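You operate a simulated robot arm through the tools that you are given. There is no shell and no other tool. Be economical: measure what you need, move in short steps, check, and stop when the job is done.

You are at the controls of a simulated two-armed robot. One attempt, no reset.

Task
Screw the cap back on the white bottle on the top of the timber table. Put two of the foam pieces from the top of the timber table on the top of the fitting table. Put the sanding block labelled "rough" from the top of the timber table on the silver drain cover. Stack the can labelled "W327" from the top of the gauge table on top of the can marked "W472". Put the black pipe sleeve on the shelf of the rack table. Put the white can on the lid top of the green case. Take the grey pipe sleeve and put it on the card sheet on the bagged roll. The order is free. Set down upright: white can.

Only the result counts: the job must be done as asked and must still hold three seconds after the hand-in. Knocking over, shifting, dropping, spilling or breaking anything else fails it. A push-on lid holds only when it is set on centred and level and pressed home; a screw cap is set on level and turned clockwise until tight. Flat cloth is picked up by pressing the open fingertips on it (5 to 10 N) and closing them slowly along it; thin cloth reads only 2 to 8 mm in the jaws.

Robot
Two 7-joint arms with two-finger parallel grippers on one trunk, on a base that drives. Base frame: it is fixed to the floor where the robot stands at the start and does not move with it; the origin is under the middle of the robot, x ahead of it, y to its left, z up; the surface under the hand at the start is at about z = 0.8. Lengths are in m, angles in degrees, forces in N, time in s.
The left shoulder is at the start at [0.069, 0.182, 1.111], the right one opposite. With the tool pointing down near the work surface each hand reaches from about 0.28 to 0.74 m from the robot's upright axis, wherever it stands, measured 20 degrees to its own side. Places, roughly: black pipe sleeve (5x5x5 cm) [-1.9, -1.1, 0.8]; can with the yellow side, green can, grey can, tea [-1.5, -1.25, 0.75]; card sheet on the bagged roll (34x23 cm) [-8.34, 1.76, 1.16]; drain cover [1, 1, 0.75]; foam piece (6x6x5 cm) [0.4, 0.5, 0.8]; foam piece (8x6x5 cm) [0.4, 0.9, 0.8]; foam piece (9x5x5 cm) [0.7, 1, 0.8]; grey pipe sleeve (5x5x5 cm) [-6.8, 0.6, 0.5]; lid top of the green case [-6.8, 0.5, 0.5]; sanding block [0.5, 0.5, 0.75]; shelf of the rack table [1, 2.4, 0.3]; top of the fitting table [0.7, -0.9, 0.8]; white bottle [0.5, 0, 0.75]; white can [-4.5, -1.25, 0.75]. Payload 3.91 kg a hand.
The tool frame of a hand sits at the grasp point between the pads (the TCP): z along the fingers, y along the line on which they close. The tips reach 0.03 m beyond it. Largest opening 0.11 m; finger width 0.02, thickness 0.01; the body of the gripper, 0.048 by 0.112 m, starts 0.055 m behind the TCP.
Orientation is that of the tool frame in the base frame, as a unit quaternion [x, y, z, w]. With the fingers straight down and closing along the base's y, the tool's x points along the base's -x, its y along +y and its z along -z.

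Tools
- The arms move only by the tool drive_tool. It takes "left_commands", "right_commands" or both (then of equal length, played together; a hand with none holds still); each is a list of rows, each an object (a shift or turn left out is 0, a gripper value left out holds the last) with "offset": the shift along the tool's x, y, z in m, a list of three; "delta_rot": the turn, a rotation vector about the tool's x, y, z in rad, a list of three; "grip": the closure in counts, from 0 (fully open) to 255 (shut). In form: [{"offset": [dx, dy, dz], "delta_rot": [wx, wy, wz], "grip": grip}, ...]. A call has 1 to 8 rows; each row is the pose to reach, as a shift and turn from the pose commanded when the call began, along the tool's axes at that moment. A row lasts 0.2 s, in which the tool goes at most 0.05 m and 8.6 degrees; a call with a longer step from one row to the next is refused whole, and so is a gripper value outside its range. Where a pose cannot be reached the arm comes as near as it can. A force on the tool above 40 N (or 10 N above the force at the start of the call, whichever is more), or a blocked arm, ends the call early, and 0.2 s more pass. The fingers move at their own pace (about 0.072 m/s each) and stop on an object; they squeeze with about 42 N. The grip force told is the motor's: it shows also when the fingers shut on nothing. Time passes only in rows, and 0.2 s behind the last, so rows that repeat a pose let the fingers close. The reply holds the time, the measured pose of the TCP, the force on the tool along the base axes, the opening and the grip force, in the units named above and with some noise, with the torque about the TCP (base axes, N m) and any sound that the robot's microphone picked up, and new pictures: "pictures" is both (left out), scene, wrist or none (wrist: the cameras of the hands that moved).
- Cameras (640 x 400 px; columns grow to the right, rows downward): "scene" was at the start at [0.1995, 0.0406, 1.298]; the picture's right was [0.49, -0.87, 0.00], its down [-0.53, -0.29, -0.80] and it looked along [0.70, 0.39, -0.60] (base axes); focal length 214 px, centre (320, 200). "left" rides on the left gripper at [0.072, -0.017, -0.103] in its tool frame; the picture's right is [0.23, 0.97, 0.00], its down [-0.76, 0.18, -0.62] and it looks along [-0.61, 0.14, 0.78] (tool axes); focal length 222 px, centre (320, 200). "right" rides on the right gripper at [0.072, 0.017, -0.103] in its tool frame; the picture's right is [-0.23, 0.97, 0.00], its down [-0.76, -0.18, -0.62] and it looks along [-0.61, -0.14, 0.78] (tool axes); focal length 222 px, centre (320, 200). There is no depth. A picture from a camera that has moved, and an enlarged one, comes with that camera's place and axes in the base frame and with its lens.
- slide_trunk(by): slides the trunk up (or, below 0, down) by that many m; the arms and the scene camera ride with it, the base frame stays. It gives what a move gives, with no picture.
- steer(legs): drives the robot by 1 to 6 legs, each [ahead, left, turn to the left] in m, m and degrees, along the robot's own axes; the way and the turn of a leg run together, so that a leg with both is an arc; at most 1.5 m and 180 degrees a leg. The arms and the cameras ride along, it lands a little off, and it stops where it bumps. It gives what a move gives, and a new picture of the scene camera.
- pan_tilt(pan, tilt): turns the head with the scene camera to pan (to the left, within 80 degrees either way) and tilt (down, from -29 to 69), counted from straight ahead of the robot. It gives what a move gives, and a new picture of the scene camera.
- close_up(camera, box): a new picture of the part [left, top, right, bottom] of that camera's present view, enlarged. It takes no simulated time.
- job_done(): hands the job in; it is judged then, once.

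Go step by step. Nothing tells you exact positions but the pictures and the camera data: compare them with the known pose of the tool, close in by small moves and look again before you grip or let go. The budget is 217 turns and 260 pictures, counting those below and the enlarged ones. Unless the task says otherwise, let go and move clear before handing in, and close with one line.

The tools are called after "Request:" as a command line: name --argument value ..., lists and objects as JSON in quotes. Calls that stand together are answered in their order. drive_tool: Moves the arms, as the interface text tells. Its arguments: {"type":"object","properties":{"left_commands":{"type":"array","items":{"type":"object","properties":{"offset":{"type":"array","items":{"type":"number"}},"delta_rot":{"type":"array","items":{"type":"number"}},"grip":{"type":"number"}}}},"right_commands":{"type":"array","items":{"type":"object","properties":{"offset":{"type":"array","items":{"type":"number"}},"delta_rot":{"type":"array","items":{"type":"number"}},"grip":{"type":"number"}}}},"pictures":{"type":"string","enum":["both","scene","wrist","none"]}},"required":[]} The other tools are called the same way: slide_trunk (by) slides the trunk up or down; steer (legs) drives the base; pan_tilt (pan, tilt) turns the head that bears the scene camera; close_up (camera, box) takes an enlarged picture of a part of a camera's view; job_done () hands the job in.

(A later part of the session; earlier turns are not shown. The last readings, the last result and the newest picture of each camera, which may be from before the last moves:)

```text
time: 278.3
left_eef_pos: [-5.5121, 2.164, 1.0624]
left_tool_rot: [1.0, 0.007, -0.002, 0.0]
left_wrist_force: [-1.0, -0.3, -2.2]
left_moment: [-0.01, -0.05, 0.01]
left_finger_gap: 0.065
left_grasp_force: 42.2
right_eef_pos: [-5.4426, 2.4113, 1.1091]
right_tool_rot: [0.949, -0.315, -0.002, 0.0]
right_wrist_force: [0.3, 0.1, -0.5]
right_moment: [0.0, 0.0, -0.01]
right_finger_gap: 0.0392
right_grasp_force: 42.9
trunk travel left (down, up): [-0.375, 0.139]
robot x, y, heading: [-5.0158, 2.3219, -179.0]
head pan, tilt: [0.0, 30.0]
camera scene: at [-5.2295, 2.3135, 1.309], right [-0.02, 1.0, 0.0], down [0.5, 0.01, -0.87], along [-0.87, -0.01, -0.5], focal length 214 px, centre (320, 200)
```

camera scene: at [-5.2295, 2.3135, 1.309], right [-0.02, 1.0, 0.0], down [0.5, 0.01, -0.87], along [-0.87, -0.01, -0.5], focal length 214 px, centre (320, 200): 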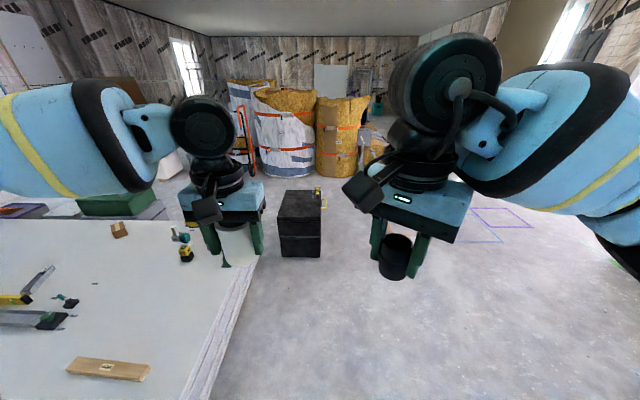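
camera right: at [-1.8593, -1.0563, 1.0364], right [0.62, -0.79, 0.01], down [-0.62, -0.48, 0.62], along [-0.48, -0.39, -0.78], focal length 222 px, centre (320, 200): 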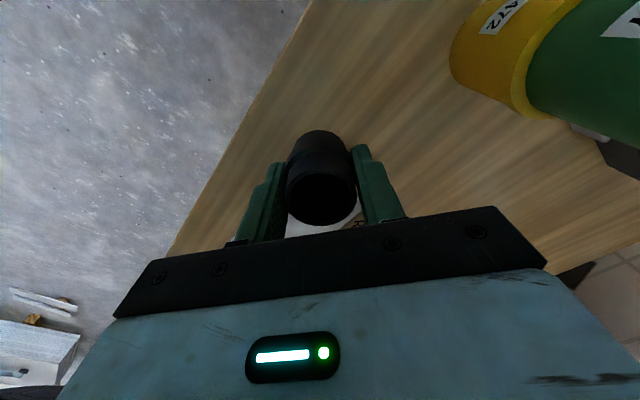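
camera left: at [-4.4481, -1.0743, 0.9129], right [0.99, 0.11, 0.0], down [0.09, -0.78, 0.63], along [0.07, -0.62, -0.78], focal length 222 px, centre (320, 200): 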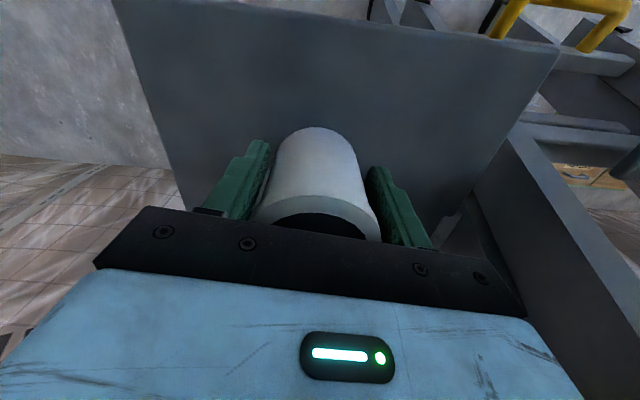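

Good view: a black crate at (-6.55…-6.95, 2.0…2.3), rolls at x ≈ -8.1, green case behind the stack. I go around north of the crate: sidestep, turn to face east in the open, then back west.

Request:
steer --legs '[[0.4, -0.5, 0], [0, 0, 179], [-1.2, 0, 0], [-0.85, 0, 0]]'

Request:
pan_tilt --pan -45 --tilt 35

```text
time: 300.4
left_eef_pos: [-6.9719, 2.9233, 1.0617]
left_tool_rot: [-0.016, 1.0, 0.0, 0.003]
left_wrist_force: [-0.1, 1.2, -2.6]
left_moment: [0.03, 0.04, -0.01]
left_finger_gap: 0.0634
left_grasp_force: 41.2
right_eef_pos: [-7.0357, 2.6739, 1.1091]
right_tool_rot: [0.306, 0.952, -0.001, 0.0]
right_wrist_force: [0.5, -0.5, -0.7]
right_moment: [-0.02, 0.04, 0.0]
right_finger_gap: 0.039
right_grasp_force: 42.3
trunk travel left (down, up): [-0.375, 0.139]
robot x, y, heading: [-7.4679, 2.7605, 1.8]
head pan, tilt: [0.0, 30.0]
camera scene: at [-7.2519, 2.7667, 1.309], right [0.04, -1.0, 0.0], down [-0.5, -0.02, -0.87], along [0.87, 0.03, -0.5], focal length 214 px, centre (320, 200)
```

scene: 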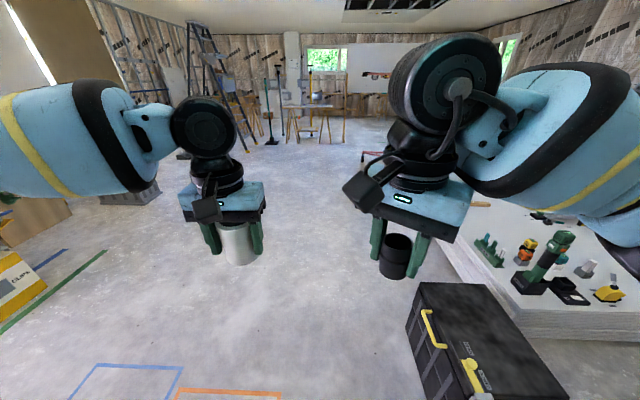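

```text
time: 301.5
left_eef_pos: [-6.9724, 2.9242, 1.0628]
left_tool_rot: [-0.015, 1.0, 0.0, 0.003]
left_wrist_force: [-0.7, 0.0, -1.8]
left_moment: [0.02, 0.04, -0.01]
left_finger_gap: 0.0634
left_grasp_force: 41.5
right_eef_pos: [-7.037, 2.6751, 1.1085]
right_tool_rot: [0.305, 0.952, 0.0, 0.001]
right_wrist_force: [-0.3, 0.8, -1.0]
right_moment: [0.01, 0.04, -0.01]
right_finger_gap: 0.0391
right_grasp_force: 42.3
trunk travel left (down, up): [-0.375, 0.139]
robot x, y, heading: [-7.4658, 2.7629, 2.1]
head pan, tilt: [-45.0, 35.0]
camera scene: at [-7.2776, 2.7035, 1.3012], right [-0.68, -0.73, 0.0], down [-0.42, 0.39, -0.82], along [0.6, -0.56, -0.57], focal length 214 px, centre (320, 200)
```

scene: 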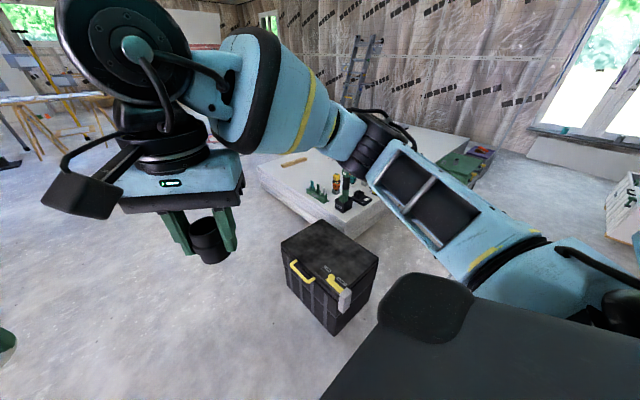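

The way south at x ≈ -7.47 is clear of the crate. I strafe south to the case.

Request:
steer --legs '[[0, 0, -2], [0, -1.1, 0], [0, -0.95, 0]]'

Request:
pan_tilt --pan 0 --tilt 45

```text
time: 320.3
left_eef_pos: [-6.9415, 0.8389, 1.0621]
left_tool_rot: [-0.011, 1.0, 0.0, 0.002]
left_wrist_force: [-0.4, -0.4, -2.9]
left_moment: [0.0, 0.04, -0.02]
left_finger_gap: 0.0623
left_grasp_force: 41.9
right_eef_pos: [-7.0079, 0.5918, 1.1091]
right_tool_rot: [0.312, 0.95, -0.001, 0.001]
right_wrist_force: [1.0, 0.8, -0.9]
right_moment: [-0.02, 0.0, 0.0]
right_finger_gap: 0.039
right_grasp_force: 41.7
trunk travel left (down, up): [-0.375, 0.139]
robot x, y, heading: [-7.4362, 0.6793, 1.6]
head pan, tilt: [-45.0, 35.0]
camera scene: at [-7.25, 0.6215, 1.3012], right [-0.69, -0.72, 0.0], down [-0.42, 0.4, -0.82], along [0.59, -0.56, -0.57], focal length 214 px, centre (320, 200)
```

scene: 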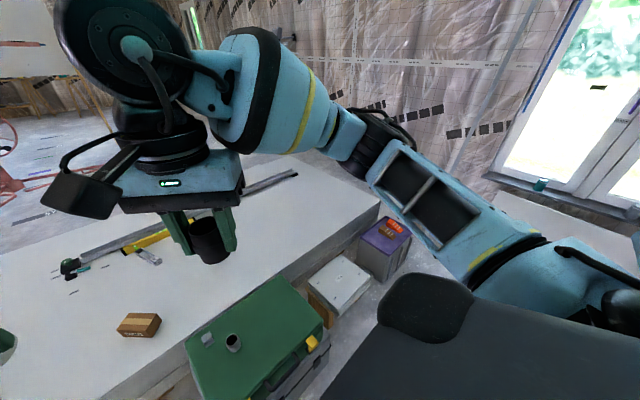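

```text
time: 321.5
left_eef_pos: [-6.9399, 0.8385, 1.0629]
left_tool_rot: [-0.011, 1.0, 0.0, 0.003]
left_wrist_force: [0.7, -0.1, -2.5]
left_moment: [-0.02, 0.08, 0.0]
left_finger_gap: 0.0623
left_grasp_force: 41.7
right_eef_pos: [-7.0095, 0.5914, 1.1088]
right_tool_rot: [0.312, 0.95, 0.001, 0.001]
right_wrist_force: [0.1, 0.2, -0.5]
right_moment: [0.0, 0.01, 0.0]
right_finger_gap: 0.0389
right_grasp_force: 42.1
trunk travel left (down, up): [-0.375, 0.139]
robot x, y, heading: [-7.437, 0.6835, 1.4]
head pan, tilt: [0.0, 45.0]
camera scene: at [-7.2325, 0.6842, 1.2863], right [0.02, -1.0, 0.0], down [-0.71, -0.02, -0.71], along [0.71, 0.02, -0.71], focal length 214 px, centre (320, 200)
```

scene: 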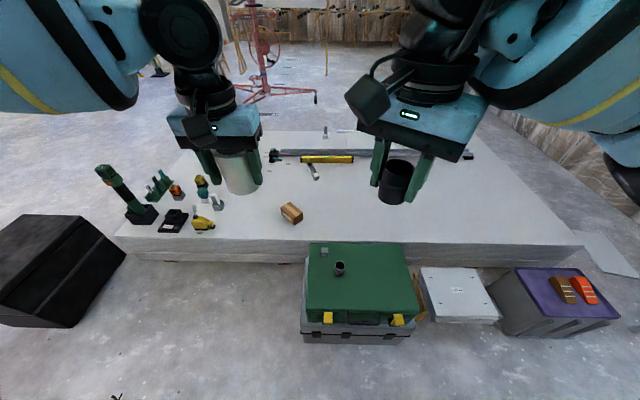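

The grey sleeve stands on the green lid at (-6.84, 0.615); lid spans x -6.97…-6.72, y 0.35…0.75. I'll put the white can at (-6.86, 0.46): strafe right and lower the trunk.

Request:
steer --legs '[[0, -0.4, 0]]'

Request:
slide_trunk --by -0.28

Request:
pan_tilt --pan 10 --tilt 40

```text
time: 325.6
left_eef_pos: [-6.931, 0.4339, 1.0619]
left_tool_rot: [-0.011, 1.0, 0.0, 0.003]
left_wrist_force: [0.1, -0.5, -1.5]
left_moment: [-0.01, 0.06, -0.01]
left_finger_gap: 0.0618
left_grasp_force: 41.9
right_eef_pos: [-6.999, 0.1864, 1.1089]
right_tool_rot: [0.31, 0.951, 0.0, 0.001]
right_wrist_force: [0.2, -0.4, 0.3]
right_moment: [0.0, 0.0, -0.04]
right_finger_gap: 0.0391
right_grasp_force: 42.1
trunk travel left (down, up): [-0.375, 0.139]
robot x, y, heading: [-7.4272, 0.2756, 1.4]
head pan, tilt: [0.0, 45.0]
camera scene: at [-7.2225, 0.2792, 1.2863], right [0.03, -1.0, 0.0], down [-0.71, -0.02, -0.71], along [0.71, 0.02, -0.71], focal length 214 px, centre (320, 200)
```

scene: 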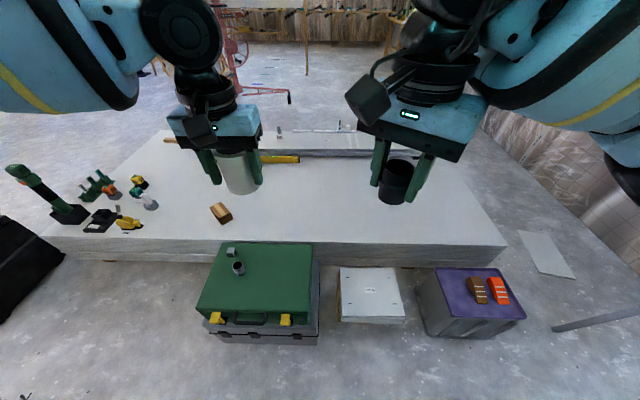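

```text
time: 328.4
left_eef_pos: [-6.9321, 0.4328, 0.7819]
left_tool_rot: [-0.012, 1.0, -0.001, 0.002]
left_wrist_force: [0.4, 0.1, -2.3]
left_moment: [0.03, 0.06, -0.05]
left_finger_gap: 0.0618
left_grasp_force: 41.4
right_eef_pos: [-6.9988, 0.1855, 0.8305]
right_tool_rot: [0.311, 0.95, 0.001, 0.001]
right_wrist_force: [-0.1, -0.9, -0.2]
right_moment: [-0.01, -0.03, 0.02]
right_finger_gap: 0.0393
right_grasp_force: 42.1
trunk travel left (down, up): [-0.095, 0.419]
robot x, y, heading: [-7.4248, 0.2766, 1.3]
head pan, tilt: [0.0, 45.0]
```

```text
time: 329.1
left_eef_pos: [-6.9323, 0.4341, 0.7827]
left_tool_rot: [-0.012, 1.0, 0.0, 0.002]
left_wrist_force: [-0.3, 0.2, -3.0]
left_moment: [0.03, 0.03, -0.01]
left_finger_gap: 0.0621
left_grasp_force: 42.5
right_eef_pos: [-6.9986, 0.1857, 0.8288]
right_tool_rot: [0.311, 0.95, 0.0, 0.0]
right_wrist_force: [0.3, -0.5, -0.6]
right_moment: [-0.02, -0.05, -0.02]
right_finger_gap: 0.0391
right_grasp_force: 41.9
trunk travel left (down, up): [-0.095, 0.419]
robot x, y, heading: [-7.4254, 0.2788, 1.5]
head pan, tilt: [10.0, 40.0]
camera scene: at [-7.1243, 0.2965, 0.9872], right [0.2, -0.98, 0.0], down [-0.63, -0.13, -0.77], along [0.75, 0.15, -0.64], focal length 214 px, centre (320, 200)
```

scene: 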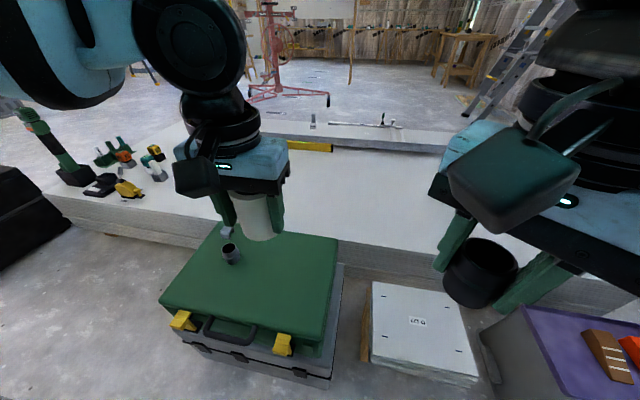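

I move the can over (-6.86, 0.45) and lower partway.

Request:
drive_tool --left_commands '[{"offset": [-0.035, 0.008, 0]}, {"offset": [-0.066, 0.016, 0]}, {"offset": [-0.066, 0.016, 0.05]}, {"offset": [-0.066, 0.016, 0.1]}, {"offset": [-0.066, 0.016, 0.15]}]' --pictures "both"

```text
time: 330.3
left_eef_pos: [-6.8632, 0.45, 0.6323]
left_tool_rot: [-0.011, 1.0, -0.001, 0.002]
left_wrist_force: [0.1, 0.7, -2.0]
left_moment: [-0.03, 0.08, 0.0]
left_finger_gap: 0.062
left_grasp_force: 42.0
right_eef_pos: [-6.9987, 0.1868, 0.8274]
right_tool_rot: [0.311, 0.95, 0.0, 0.0]
right_wrist_force: [0.8, 0.8, -0.1]
right_moment: [-0.01, 0.0, 0.02]
right_finger_gap: 0.039
right_grasp_force: 41.8
trunk travel left (down, up): [-0.095, 0.419]
robot x, y, heading: [-7.4287, 0.2741, 1.4]
head pan, tilt: [10.0, 40.0]
camera scene: at [-7.1239, 0.2967, 0.9871], right [0.2, -0.98, 0.0], down [-0.63, -0.13, -0.77], along [0.75, 0.15, -0.64], focal length 214 px, centre (320, 200)
camera left: at [-6.9355, 0.4339, 0.7361], right [-0.25, 0.97, 0.0], down [0.75, 0.2, 0.63], along [0.61, 0.15, -0.78], focal length 222 px, centre (320, 200)
```

scene: 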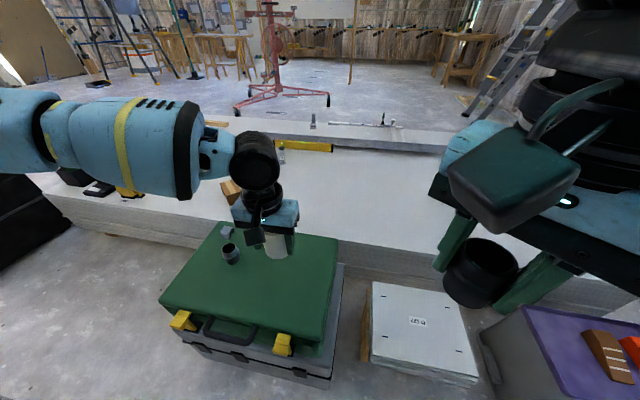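
left: 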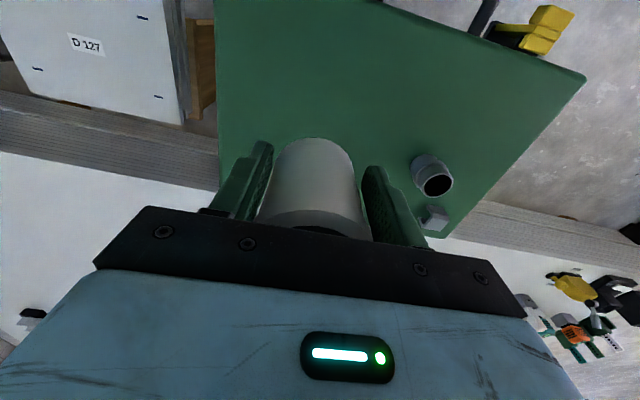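

Position good. Lower slowly to contact.

Request:
drive_tool --left_commands '[{"offset": [0, 0, 0.03]}, {"offset": [0, 0, 0.045]}, {"offset": [0, 0, 0.055]}, {"offset": [0, 0, 0.061]}, {"offset": [0, 0, 0.065]}]' --pictures "wrist"

```text
time: 331.5
left_eef_pos: [-6.8652, 0.4503, 0.5671]
left_tool_rot: [-0.011, 1.0, -0.002, 0.003]
left_wrist_force: [0.3, -0.3, -2.0]
left_moment: [0.01, 0.07, -0.04]
left_finger_gap: 0.0617
left_grasp_force: 42.0
right_eef_pos: [-6.9991, 0.1854, 0.8292]
right_tool_rot: [0.31, 0.951, 0.0, 0.001]
right_wrist_force: [0.4, 0.8, 0.6]
right_moment: [0.0, 0.0, 0.02]
right_finger_gap: 0.0391
right_grasp_force: 41.7
trunk travel left (down, up): [-0.095, 0.419]
robot x, y, heading: [-7.4249, 0.2765, 1.6]
head pan, tilt: [10.0, 40.0]
camera left: at [-6.9371, 0.4348, 0.6698], right [-0.25, 0.97, 0.0], down [0.75, 0.2, 0.63], along [0.61, 0.15, -0.78], focal length 222 px, centre (320, 200)
```

left: 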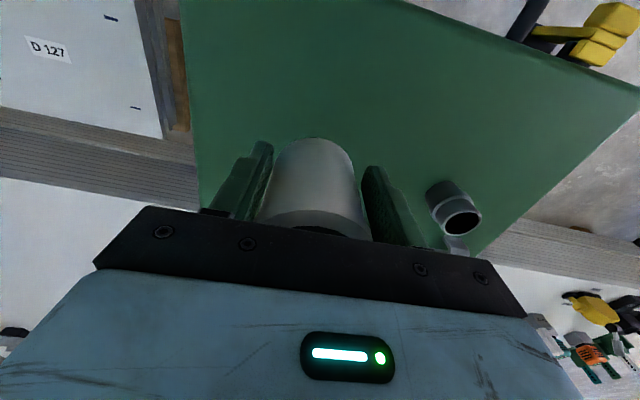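

No contact yet; continue in small steps.

Request:
drive_tool --left_commands '[{"offset": [0, 0, 0.004]}, {"offset": [0, 0, 0.008]}, {"offset": [0, 0, 0.011]}, {"offset": [0, 0, 0.014]}]' --pictures "none"

```text
time: 332.5
left_eef_pos: [-6.8649, 0.4509, 0.5537]
left_tool_rot: [-0.012, 1.0, -0.001, 0.003]
left_wrist_force: [0.6, 0.0, -1.9]
left_moment: [-0.01, 0.04, -0.01]
left_finger_gap: 0.0616
left_grasp_force: 42.6
right_eef_pos: [-6.9988, 0.1848, 0.8295]
right_tool_rot: [0.31, 0.951, 0.0, 0.0]
right_wrist_force: [-0.6, -0.1, 0.1]
right_moment: [-0.01, 0.02, 0.01]
right_finger_gap: 0.039
right_grasp_force: 41.7
trunk travel left (down, up): [-0.095, 0.419]
robot x, y, heading: [-7.4284, 0.2738, 1.6]
head pan, tilt: [10.0, 40.0]
```

Request:
drive_tool --left_commands '[{"offset": [0, 0, 0.004]}, {"offset": [0, 0, 0.008]}, {"offset": [0, 0, 0.011]}, {"offset": [0, 0, 0.014]}]' --pictures "wrist"

```text
time: 333.5
left_eef_pos: [-6.8642, 0.4514, 0.5398]
left_tool_rot: [-0.012, 1.0, -0.001, 0.003]
left_wrist_force: [0.3, -0.6, -2.2]
left_moment: [0.01, 0.02, 0.04]
left_finger_gap: 0.0617
left_grasp_force: 42.4
right_eef_pos: [-6.999, 0.1854, 0.8281]
right_tool_rot: [0.311, 0.95, 0.001, 0.0]
right_wrist_force: [-0.9, -0.2, -1.1]
right_moment: [0.01, 0.0, 0.04]
right_finger_gap: 0.0391
right_grasp_force: 42.2
trunk travel left (down, up): [-0.095, 0.419]
robot x, y, heading: [-7.4272, 0.2771, 1.7]
head pan, tilt: [10.0, 40.0]
camera left: at [-6.937, 0.4347, 0.6422], right [-0.25, 0.97, 0.0], down [0.75, 0.2, 0.63], along [0.61, 0.15, -0.78], focal length 222 px, centre (320, 200)
```

left: 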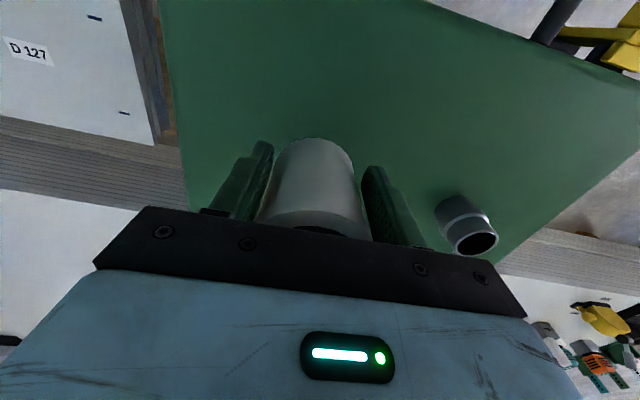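

Lid seems nearer z ≈ 0.47. Continue down gently.

Request:
drive_tool --left_commands '[{"offset": [0, 0, 0.004]}, {"offset": [0, 0, 0.008]}, {"offset": [0, 0, 0.011]}, {"offset": [0, 0, 0.014]}, {"offset": [0, 0, 0.017]}]' --pictures "none"

```text
time: 334.7
left_eef_pos: [-6.8639, 0.4511, 0.5237]
left_tool_rot: [-0.011, 1.0, 0.0, 0.002]
left_wrist_force: [-0.2, 0.0, -1.5]
left_moment: [0.01, 0.06, 0.01]
left_finger_gap: 0.0614
left_grasp_force: 41.8
right_eef_pos: [-6.9992, 0.1865, 0.8284]
right_tool_rot: [0.311, 0.95, -0.001, 0.001]
right_wrist_force: [0.0, -0.7, -0.4]
right_moment: [0.0, 0.0, 0.0]
right_finger_gap: 0.0396
right_grasp_force: 41.8
trunk travel left (down, up): [-0.095, 0.419]
robot x, y, heading: [-7.4275, 0.2727, 1.4]
head pan, tilt: [10.0, 40.0]
```

Request:
drive_tool --left_commands '[{"offset": [0, 0, 0.003]}, {"offset": [0, 0, 0.006]}, {"offset": [0, 0, 0.009]}, {"offset": [0, 0, 0.012]}]' --pictures "scene"

```text
time: 335.7
left_eef_pos: [-6.8632, 0.4512, 0.511]
left_tool_rot: [-0.011, 1.0, -0.001, 0.003]
left_wrist_force: [-0.5, 0.7, -0.4]
left_moment: [-0.02, 0.0, -0.04]
left_finger_gap: 0.0001
left_grasp_force: 37.9
right_eef_pos: [-6.9986, 0.1856, 0.8291]
right_tool_rot: [0.31, 0.951, 0.0, 0.001]
right_wrist_force: [-0.1, 0.0, 0.3]
right_moment: [-0.02, 0.02, -0.01]
right_finger_gap: 0.0392
right_grasp_force: 42.1
trunk travel left (down, up): [-0.095, 0.419]
robot x, y, heading: [-7.4267, 0.2743, 1.3]
head pan, tilt: [10.0, 40.0]
camera scene: at [-7.1243, 0.2965, 0.9873], right [0.2, -0.98, 0.0], down [-0.63, -0.13, -0.77], along [0.75, 0.15, -0.64], focal length 214 px, centre (320, 200)
```

scene: 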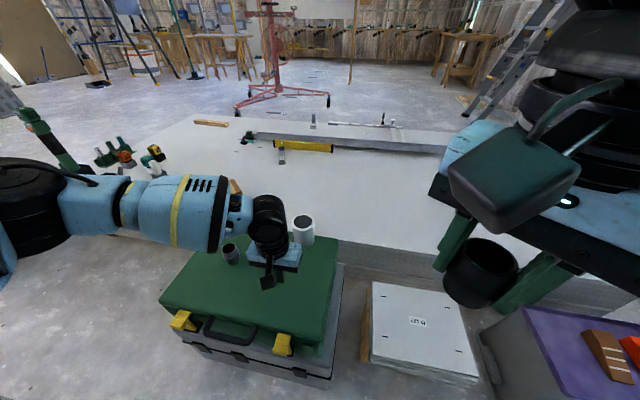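

The can squeezed out of the pads (its grip had been off-centre) and appears standing near the lid's far edge. I look closely.

Request:
close_up --camera "scene" --box '[180, 180, 360, 300]'

Request:
close_up --camera "left" --box '[0, 0, 640, 400]'

```text
3.33 times, centred on (270, 240) of scene
camera zoom: at [-7.1243, 0.2965, 0.9873], right [0.2, -0.98, 0.0], down [-0.63, -0.13, -0.77], along [0.75, 0.15, -0.64], focal length 715 px, centre (487, 67)
```

zoom: 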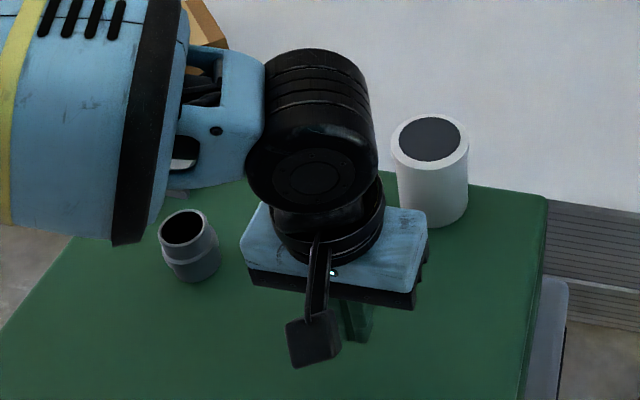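

```text
1.00 times, centred on (320, 200) of left (not enlarged: the box is as wide or as high as the picture)
camera zoom: at [-6.9357, 0.434, 0.6128], right [-0.25, 0.97, 0.0], down [0.75, 0.2, 0.63], along [0.61, 0.15, -0.78], focal length 222 px, centre (320, 200)
```

zoom: 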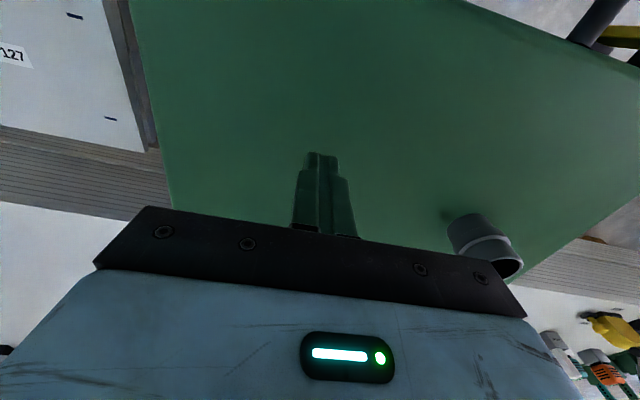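

The can stands upright on the lid but close to its far edge. I'll regrip it centred and bring it inward: raise, open, step ahead 8 cm.

Request:
drive_tool --left_commands '[{"offset": [0, 0, -0.05]}, {"offset": [0, 0, -0.1]}, {"offset": [0, 0, -0.15]}, {"offset": [0, 0, -0.2], "grip": 0}, {"offset": [0, 0, -0.2], "grip": 0}]' --pictures "none"

Request:
steer --legs '[[0.08, 0, 0]]'

Request:
close_up --camera "left" --box '[0, 0, 640, 400]'

```text
time: 336.9
left_eef_pos: [-6.8654, 0.4485, 0.7115]
left_tool_rot: [-0.011, 1.0, 0.0, 0.003]
left_wrist_force: [0.2, 0.2, 0.3]
left_moment: [0.05, -0.01, -0.02]
left_finger_gap: 0.0823
left_grasp_force: 0.2
right_eef_pos: [-6.998, 0.1865, 0.8292]
right_tool_rot: [0.311, 0.951, -0.001, 0.0]
right_wrist_force: [-0.7, -1.0, 0.0]
right_moment: [0.0, 0.0, 0.01]
right_finger_gap: 0.0391
right_grasp_force: 42.1
trunk travel left (down, up): [-0.095, 0.419]
robot x, y, heading: [-7.4298, 0.2763, 1.4]
head pan, tilt: [10.0, 40.0]
```

```text
time: 338.0
left_eef_pos: [-6.7871, 0.4518, 0.7117]
left_tool_rot: [-0.011, 1.0, 0.0, 0.003]
left_wrist_force: [-0.2, -0.8, 0.5]
left_moment: [0.0, 0.04, -0.02]
left_finger_gap: 0.1099
left_grasp_force: 0.1
right_eef_pos: [-6.9209, 0.1881, 0.8276]
right_tool_rot: [0.311, 0.951, 0.0, 0.001]
right_wrist_force: [0.2, -0.1, -0.5]
right_moment: [0.02, 0.02, 0.0]
right_finger_gap: 0.0392
right_grasp_force: 42.3
trunk travel left (down, up): [-0.095, 0.419]
robot x, y, heading: [-7.3506, 0.2798, 1.6]
head pan, tilt: [10.0, 40.0]
camera scene: at [-7.0461, 0.2985, 0.9871], right [0.2, -0.98, 0.0], down [-0.63, -0.13, -0.77], along [0.75, 0.15, -0.64], focal length 214 px, centre (320, 200)
```

scene: 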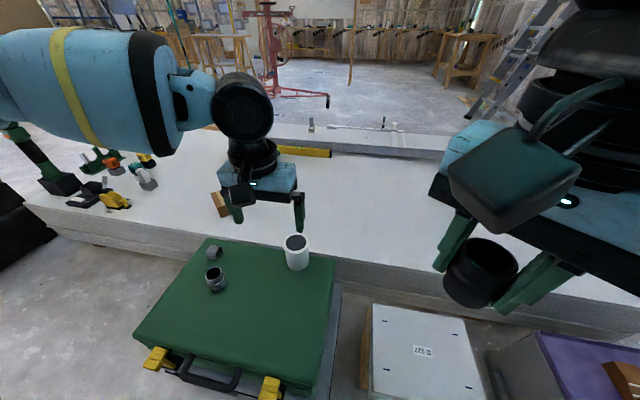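

```text
1.00 times, centred on (320, 200) of left (not enlarged: the box is as wide or as high as the picture)
camera zoom: at [-6.8598, 0.4343, 0.814], right [-0.25, 0.97, 0.0], down [0.75, 0.19, 0.63], along [0.61, 0.15, -0.78], focal length 222 px, centre (320, 200)
```

zoom: 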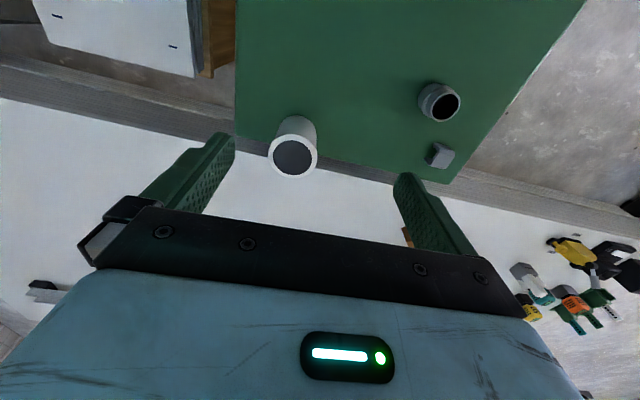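

Can top at (-6.718, 0.432). I bring the open hand down around it.

Request:
drive_tool --left_commands '[{"offset": [-0.035, -0.01, 0]}, {"offset": [-0.07, -0.019, 0]}, {"offset": [-0.07, -0.019, 0.05]}, {"offset": [-0.07, -0.019, 0.08]}]' --pictures "wrist"

```text
time: 339.0
left_eef_pos: [-6.7162, 0.4797, 0.6447]
left_tool_rot: [-0.011, 1.0, -0.002, 0.003]
left_wrist_force: [0.5, 0.1, 0.9]
left_moment: [-0.01, 0.06, 0.01]
left_finger_gap: 0.11
left_grasp_force: 0.1
left hand out of reach, approached as far as the arm can: row 1, 2, 3, 4
right_eef_pos: [-6.9212, 0.1889, 0.8286]
right_tool_rot: [0.311, 0.95, -0.001, 0.001]
right_wrist_force: [0.2, 0.9, -0.4]
right_moment: [-0.03, 0.01, 0.03]
right_finger_gap: 0.039
right_grasp_force: 42.4
trunk travel left (down, up): [-0.095, 0.419]
robot x, y, heading: [-7.3482, 0.2786, 1.8]
head pan, tilt: [10.0, 40.0]
camera left: at [-6.7884, 0.4625, 0.7486], right [-0.25, 0.97, 0.0], down [0.75, 0.2, 0.63], along [0.61, 0.15, -0.78], focal length 222 px, centre (320, 200)
```

left: 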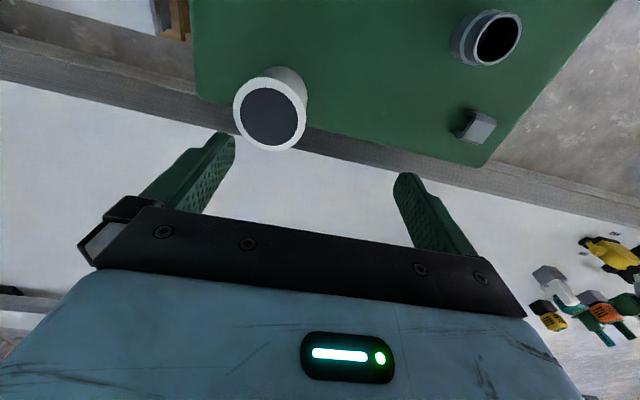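

The hand drifted left due to the reach limit. I shift the base right 5 cm instead.

Request:
steer --legs '[[0, -0.05, 0]]'

Request:
close_up --camera "left" --box '[160, 0, 480, 260]'

```text
time: 340.1
left_eef_pos: [-6.7148, 0.4269, 0.6464]
left_tool_rot: [-0.011, 1.0, 0.0, 0.002]
left_wrist_force: [-0.4, 0.6, -0.6]
left_moment: [0.08, 0.0, -0.01]
left_finger_gap: 0.1101
left_grasp_force: 0.2
right_eef_pos: [-6.9197, 0.1364, 0.8298]
right_tool_rot: [0.312, 0.95, 0.0, 0.0]
right_wrist_force: [0.7, -0.6, -0.9]
right_moment: [0.0, 0.03, -0.04]
right_finger_gap: 0.0392
right_grasp_force: 42.4
trunk travel left (down, up): [-0.095, 0.419]
robot x, y, heading: [-7.3526, 0.2261, 1.5]
head pan, tilt: [10.0, 40.0]
camera scene: at [-7.0454, 0.2475, 0.9873], right [0.2, -0.98, 0.0], down [-0.63, -0.13, -0.77], along [0.75, 0.15, -0.64], focal length 214 px, centre (320, 200)
```

scene: 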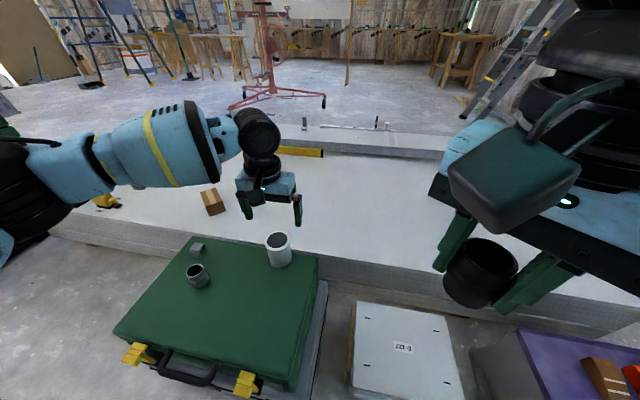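

```text
1.54 times, centred on (320, 130) of left
camera zoom: at [-6.7878, 0.4106, 0.7493], right [-0.25, 0.97, 0.0], down [0.75, 0.19, 0.63], along [0.61, 0.15, -0.78], focal length 342 px, centre (320, 308)
```

zoom: 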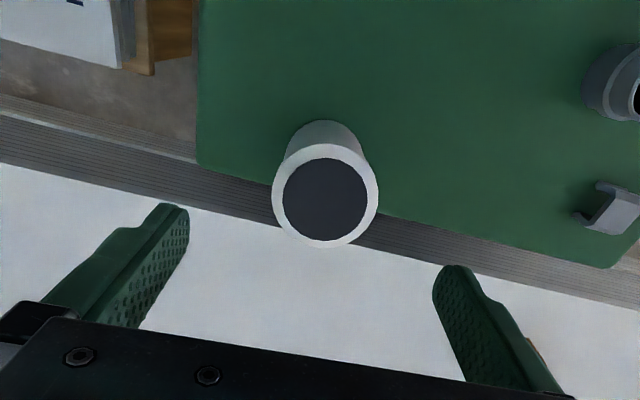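

Centred now. I lower around it and grip.

Request:
drive_tool --left_commands '[{"offset": [0, 0.004, 0.04]}, {"offset": [0, 0.004, 0.08]}, {"offset": [0, 0.004, 0.115]}, {"offset": [0, 0.004, 0.128]}]' --pictures "wrist"

```text
time: 341.1
left_eef_pos: [-6.7126, 0.4408, 0.5175]
left_tool_rot: [-0.01, 1.0, 0.0, 0.003]
left_wrist_force: [0.0, 0.8, 0.4]
left_moment: [-0.01, -0.04, 0.01]
left_finger_gap: 0.1097
left_grasp_force: 0.0
left hand out of reach, approached as far as the arm can: row 3, 4
right_eef_pos: [-6.9195, 0.1371, 0.829]
right_tool_rot: [0.311, 0.95, -0.001, 0.001]
right_wrist_force: [-0.2, -0.6, -0.7]
right_moment: [0.01, 0.01, 0.03]
right_finger_gap: 0.039
right_grasp_force: 41.8
trunk travel left (down, up): [-0.095, 0.419]
robot x, y, heading: [-7.3467, 0.2277, 1.4]
head pan, tilt: [10.0, 40.0]
camera left: at [-6.7855, 0.4237, 0.6201], right [-0.25, 0.97, 0.0], down [0.75, 0.19, 0.63], along [0.61, 0.15, -0.78], focal length 222 px, centre (320, 200)
```

left: 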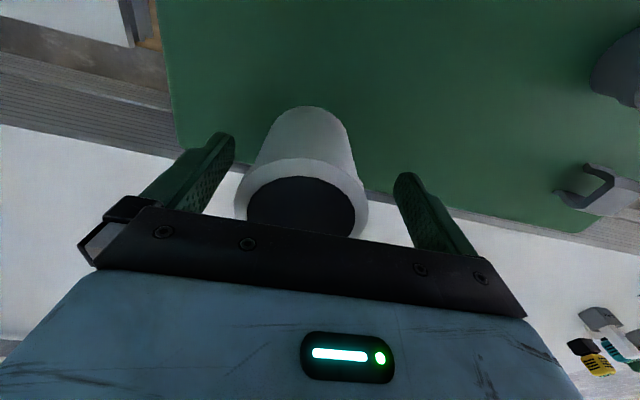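

The can is between the fingers. Close and lift a little.

Request:
drive_tool --left_commands '[{"grip": 90}, {"grip": 130}, {"grip": 255}, {"grip": 255}, {"grip": 255}]' --pictures "wrist"

```text
time: 342.3
left_eef_pos: [-6.7134, 0.4408, 0.5173]
left_tool_rot: [-0.01, 1.0, 0.001, 0.003]
left_wrist_force: [-0.2, 0.2, -0.8]
left_moment: [0.01, -0.05, 0.0]
left_finger_gap: 0.0669
left_grasp_force: 42.2
right_eef_pos: [-6.9212, 0.138, 0.8288]
right_tool_rot: [0.311, 0.95, 0.0, 0.001]
right_wrist_force: [0.4, -0.6, -0.1]
right_moment: [0.03, -0.02, 0.04]
right_finger_gap: 0.039
right_grasp_force: 41.8
trunk travel left (down, up): [-0.095, 0.419]
robot x, y, heading: [-7.3454, 0.229, 1.2]
head pan, tilt: [10.0, 40.0]
camera left: at [-6.7856, 0.4236, 0.6207], right [-0.25, 0.97, 0.0], down [0.75, 0.19, 0.63], along [0.61, 0.15, -0.78], focal length 222 px, centre (320, 200)
```

left: 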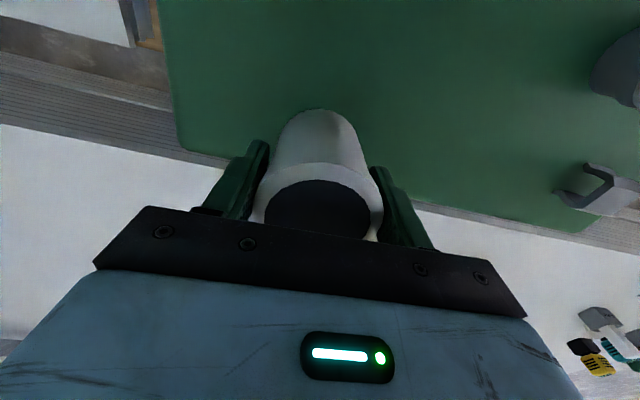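

Full-diameter grip now. I lift 2 cm, bring it 12 cm inward, and set it down.

Request:
drive_tool --left_commands '[{"offset": [0, 0, -0.02]}, {"offset": [0.04, 0, -0.02]}, {"offset": [0.08, 0, -0.02]}, {"offset": [0.12, 0, -0.02]}, {"offset": [0.12, 0, -0.01]}, {"offset": [0.12, 0, -0.003]}, {"offset": [0.12, 0, 0.0]}, {"offset": [0.12, 0, 0.001]}]' --pictures "both"

```text
time: 344.1
left_eef_pos: [-6.8334, 0.4377, 0.5186]
left_tool_rot: [-0.01, 1.0, -0.001, 0.003]
left_wrist_force: [-0.6, 0.1, -2.0]
left_moment: [0.0, 0.03, 0.01]
left_finger_gap: 0.0669
left_grasp_force: 42.0
right_eef_pos: [-6.9195, 0.1378, 0.8288]
right_tool_rot: [0.312, 0.95, 0.0, 0.001]
right_wrist_force: [0.0, 0.2, -0.3]
right_moment: [0.01, -0.01, 0.01]
right_finger_gap: 0.0391
right_grasp_force: 41.7
trunk travel left (down, up): [-0.095, 0.419]
robot x, y, heading: [-7.347, 0.2275, 1.6]
head pan, tilt: [10.0, 40.0]
camera scene: at [-7.0453, 0.2478, 0.9873], right [0.2, -0.98, 0.0], down [-0.63, -0.13, -0.77], along [0.75, 0.15, -0.64], focal length 214 px, centre (320, 200)
camera left: at [-6.906, 0.4207, 0.6208], right [-0.25, 0.97, 0.0], down [0.75, 0.19, 0.63], along [0.61, 0.15, -0.78], focal length 222 px, centre (320, 200)
```

scene: 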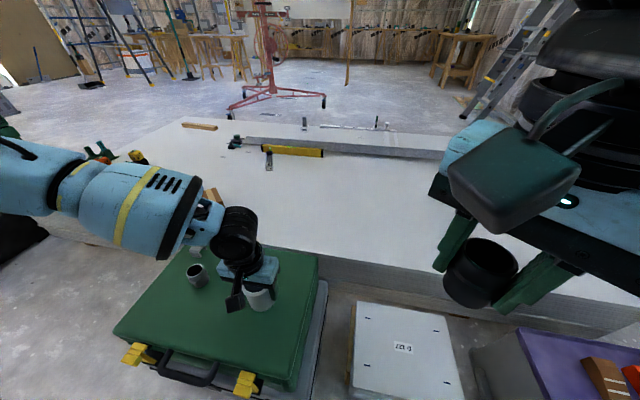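
left: 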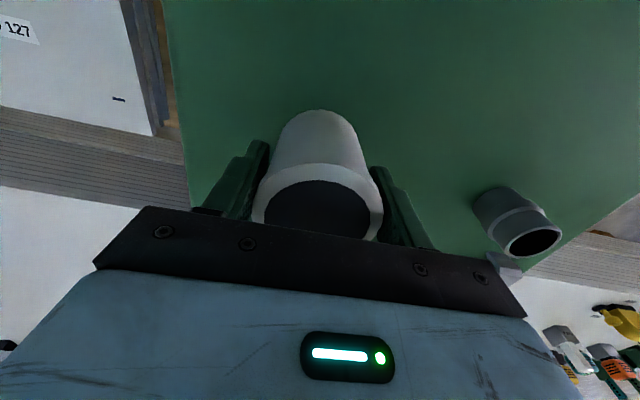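

Just about touching; lower 3 mm more, then release gently and rise.

Request:
drive_tool --left_commands '[{"offset": [0, 0, 0.002]}, {"offset": [0, 0, 0.003]}, {"offset": [0, 0, 0.003]}]' --pictures "none"

```text
time: 344.9
left_eef_pos: [-6.8326, 0.4374, 0.518]
left_tool_rot: [-0.011, 1.0, -0.001, 0.005]
left_wrist_force: [-4.7, 4.7, 28.1]
left_moment: [0.11, 0.83, -0.02]
left_finger_gap: 0.0669
left_grasp_force: 42.6
right_eef_pos: [-6.9218, 0.1368, 0.8303]
right_tool_rot: [0.311, 0.95, 0.0, 0.002]
right_wrist_force: [0.0, 0.3, -1.0]
right_moment: [-0.03, 0.0, -0.02]
right_finger_gap: 0.0392
right_grasp_force: 42.0
trunk travel left (down, up): [-0.095, 0.419]
robot x, y, heading: [-7.3467, 0.2291, 1.5]
head pan, tilt: [10.0, 40.0]
```

Request:
drive_tool --left_commands '[{"offset": [0, 0, -0.002]}, {"offset": [0, 0, -0.002], "grip": 80}, {"offset": [0, 0, -0.002], "grip": 40}, {"offset": [0, 0, -0.002], "grip": 40}, {"offset": [0, 0, -0.05], "grip": 40}, {"offset": [0, 0, -0.1], "grip": 40}, {"offset": [0, 0, -0.14], "grip": 40}]' --pictures "both"

```text
time: 346.5
left_eef_pos: [-6.835, 0.4377, 0.6526]
left_tool_rot: [-0.011, 1.0, 0.0, 0.002]
left_wrist_force: [-0.6, 0.3, -0.2]
left_moment: [0.01, 0.02, 0.01]
left_finger_gap: 0.0927
left_grasp_force: 0.1
right_eef_pos: [-6.9201, 0.1369, 0.83]
right_tool_rot: [0.311, 0.95, 0.0, 0.001]
right_wrist_force: [-0.8, 0.9, -1.5]
right_moment: [0.0, 0.01, -0.03]
right_finger_gap: 0.0391
right_grasp_force: 42.3
trunk travel left (down, up): [-0.095, 0.419]
robot x, y, heading: [-7.3519, 0.2252, 1.7]
head pan, tilt: [10.0, 40.0]
camera scene: at [-7.0457, 0.2476, 0.9874], right [0.2, -0.98, 0.0], down [-0.63, -0.13, -0.77], along [0.75, 0.15, -0.64], focal length 214 px, centre (320, 200)
camera left: at [-6.9073, 0.4211, 0.7563], right [-0.25, 0.97, 0.0], down [0.75, 0.19, 0.63], along [0.61, 0.15, -0.78], focal length 222 px, centre (320, 200)
```

scene: 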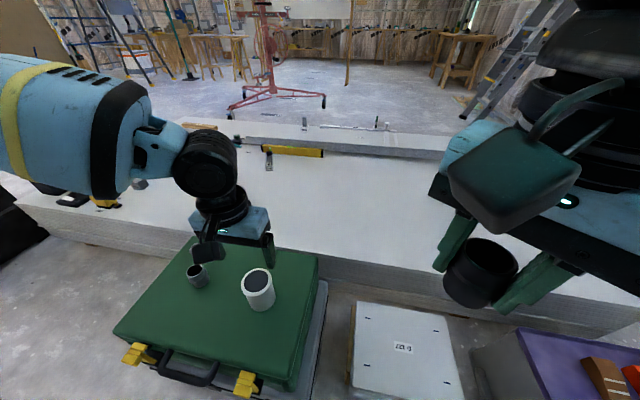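
left: 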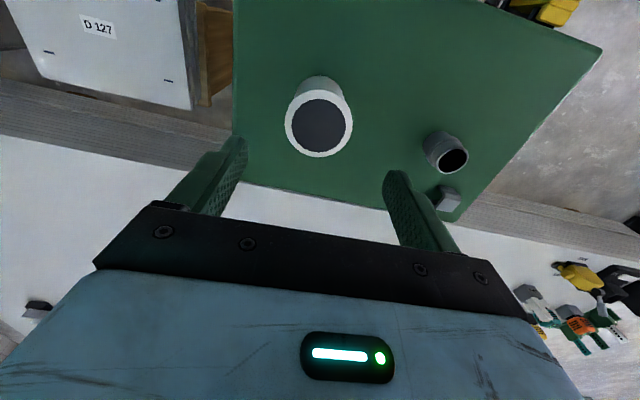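

The white can stands upright on the lid. Next the grey sleeve at (-6.82, 0.613): shift the base left 17 cm so the hand is over it.

Request:
steer --legs '[[0, 0.17, 0]]'

Request:
close_up --camera "left" --box '[160, 0, 480, 260]'

```text
time: 348.6
left_eef_pos: [-6.839, 0.61, 0.6532]
left_tool_rot: [-0.012, 1.0, 0.001, 0.003]
left_wrist_force: [0.5, 0.0, 0.5]
left_moment: [0.0, 0.02, -0.04]
left_finger_gap: 0.0926
left_grasp_force: 0.1
right_eef_pos: [-6.9241, 0.3096, 0.8281]
right_tool_rot: [0.31, 0.951, 0.0, 0.001]
right_wrist_force: [0.6, -1.1, -0.3]
right_moment: [0.02, 0.01, 0.02]
right_finger_gap: 0.039
right_grasp_force: 42.1
trunk travel left (down, up): [-0.095, 0.419]
robot x, y, heading: [-7.3507, 0.3955, 1.3]
head pan, tilt: [10.0, 40.0]
camera scene: at [-7.0497, 0.4201, 0.9873], right [0.2, -0.98, 0.0], down [-0.63, -0.13, -0.77], along [0.75, 0.15, -0.64], focal length 214 px, centre (320, 200)
```

scene: 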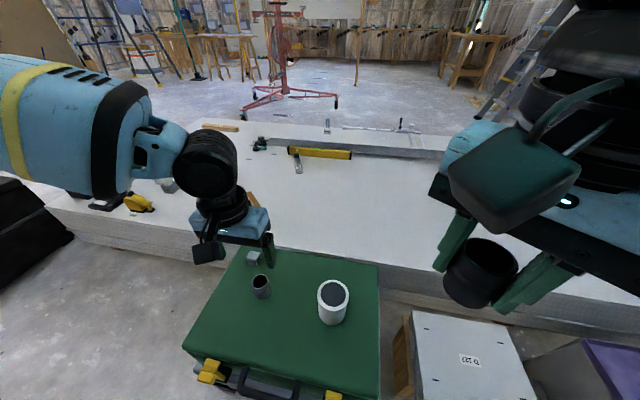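

```text
1.54 times, centred on (320, 130) of left
camera zoom: at [-6.9113, 0.5936, 0.7558], right [-0.25, 0.97, 0.0], down [0.75, 0.19, 0.63], along [0.61, 0.15, -0.78], focal length 342 px, centre (320, 308)
```

zoom: 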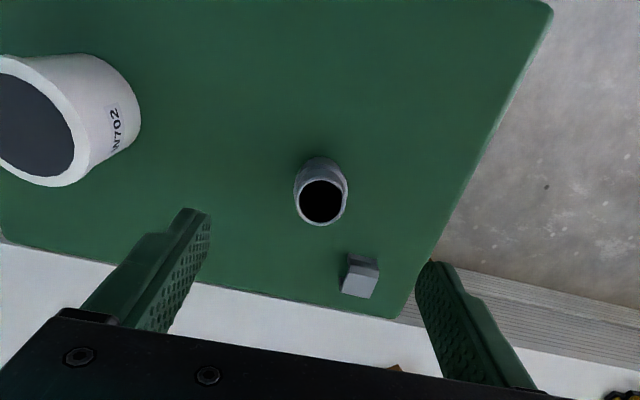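

Sleeve at (-6.817, 0.616). Lower with jaws partly closed, then grip.

Request:
drive_tool --left_commands '[{"offset": [-0.022, 0.006, 0.03], "grip": 93}, {"offset": [-0.022, 0.006, 0.07]}, {"offset": [-0.022, 0.006, 0.11]}, {"offset": [-0.022, 0.006, 0.11]}]' --pictures "wrist"

```text
time: 349.6
left_eef_pos: [-6.8165, 0.6157, 0.5438]
left_tool_rot: [-0.012, 1.0, 0.0, 0.003]
left_wrist_force: [0.4, -0.4, 0.3]
left_moment: [0.0, 0.02, 0.0]
left_finger_gap: 0.0697
left_grasp_force: 0.0
right_eef_pos: [-6.9236, 0.3102, 0.8288]
right_tool_rot: [0.31, 0.951, -0.001, 0.002]
right_wrist_force: [0.0, -0.2, 0.6]
right_moment: [-0.01, -0.03, -0.03]
right_finger_gap: 0.0389
right_grasp_force: 42.1
trunk travel left (down, up): [-0.095, 0.419]
robot x, y, heading: [-7.3518, 0.3989, 1.3]
head pan, tilt: [10.0, 40.0]
camera left: at [-6.8892, 0.5994, 0.6464], right [-0.25, 0.97, 0.0], down [0.75, 0.2, 0.63], along [0.61, 0.15, -0.78], focal length 222 px, centre (320, 200)
```

left: 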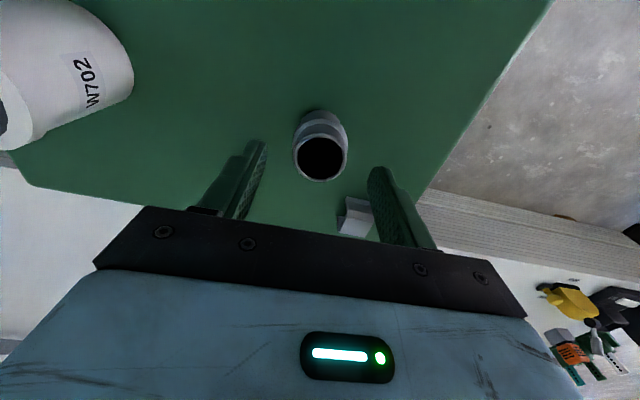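

Centred. Lower 4 cm, grip, and lift.

Request:
drive_tool --left_commands '[{"offset": [-0.003, 0.001, 0.025]}, {"offset": [-0.003, 0.001, 0.04]}, {"offset": [-0.003, 0.001, 0.04]}, {"offset": [-0.003, 0.001, 0.04], "grip": 255}, {"offset": [-0.003, 0.001, 0.04], "grip": 255}, {"offset": [-0.003, 0.001, 0.04], "grip": 255}, {"offset": [-0.003, 0.001, 0.0], "grip": 255}, {"offset": [-0.003, 0.001, -0.05], "grip": 255}]' --pictures "wrist"

```text
time: 351.4
left_eef_pos: [-6.8143, 0.6186, 0.5931]
left_tool_rot: [-0.01, 1.0, -0.001, 0.002]
left_wrist_force: [-0.2, 0.9, 0.4]
left_moment: [0.03, 0.04, 0.01]
left_finger_gap: 0.0416
left_grasp_force: 41.9
right_eef_pos: [-6.9249, 0.3105, 0.8293]
right_tool_rot: [0.312, 0.95, 0.001, 0.002]
right_wrist_force: [-0.6, 0.8, -0.7]
right_moment: [-0.03, -0.01, 0.04]
right_finger_gap: 0.0391
right_grasp_force: 41.7
trunk travel left (down, up): [-0.095, 0.419]
robot x, y, heading: [-7.3505, 0.3973, 1.3]
head pan, tilt: [10.0, 40.0]
camera left: at [-6.8864, 0.602, 0.6955], right [-0.25, 0.97, 0.0], down [0.75, 0.19, 0.63], along [0.61, 0.15, -0.78], focal length 222 px, centre (320, 200)
```

left: 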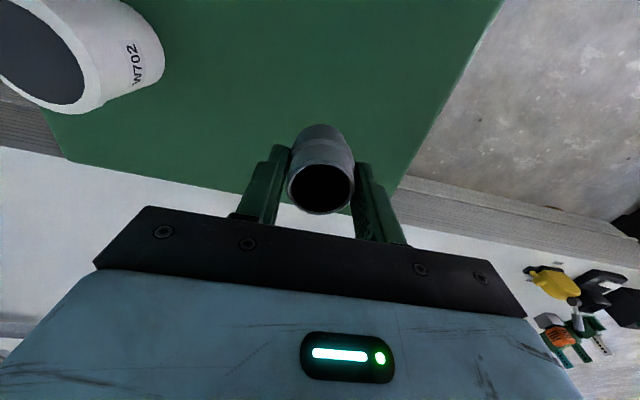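

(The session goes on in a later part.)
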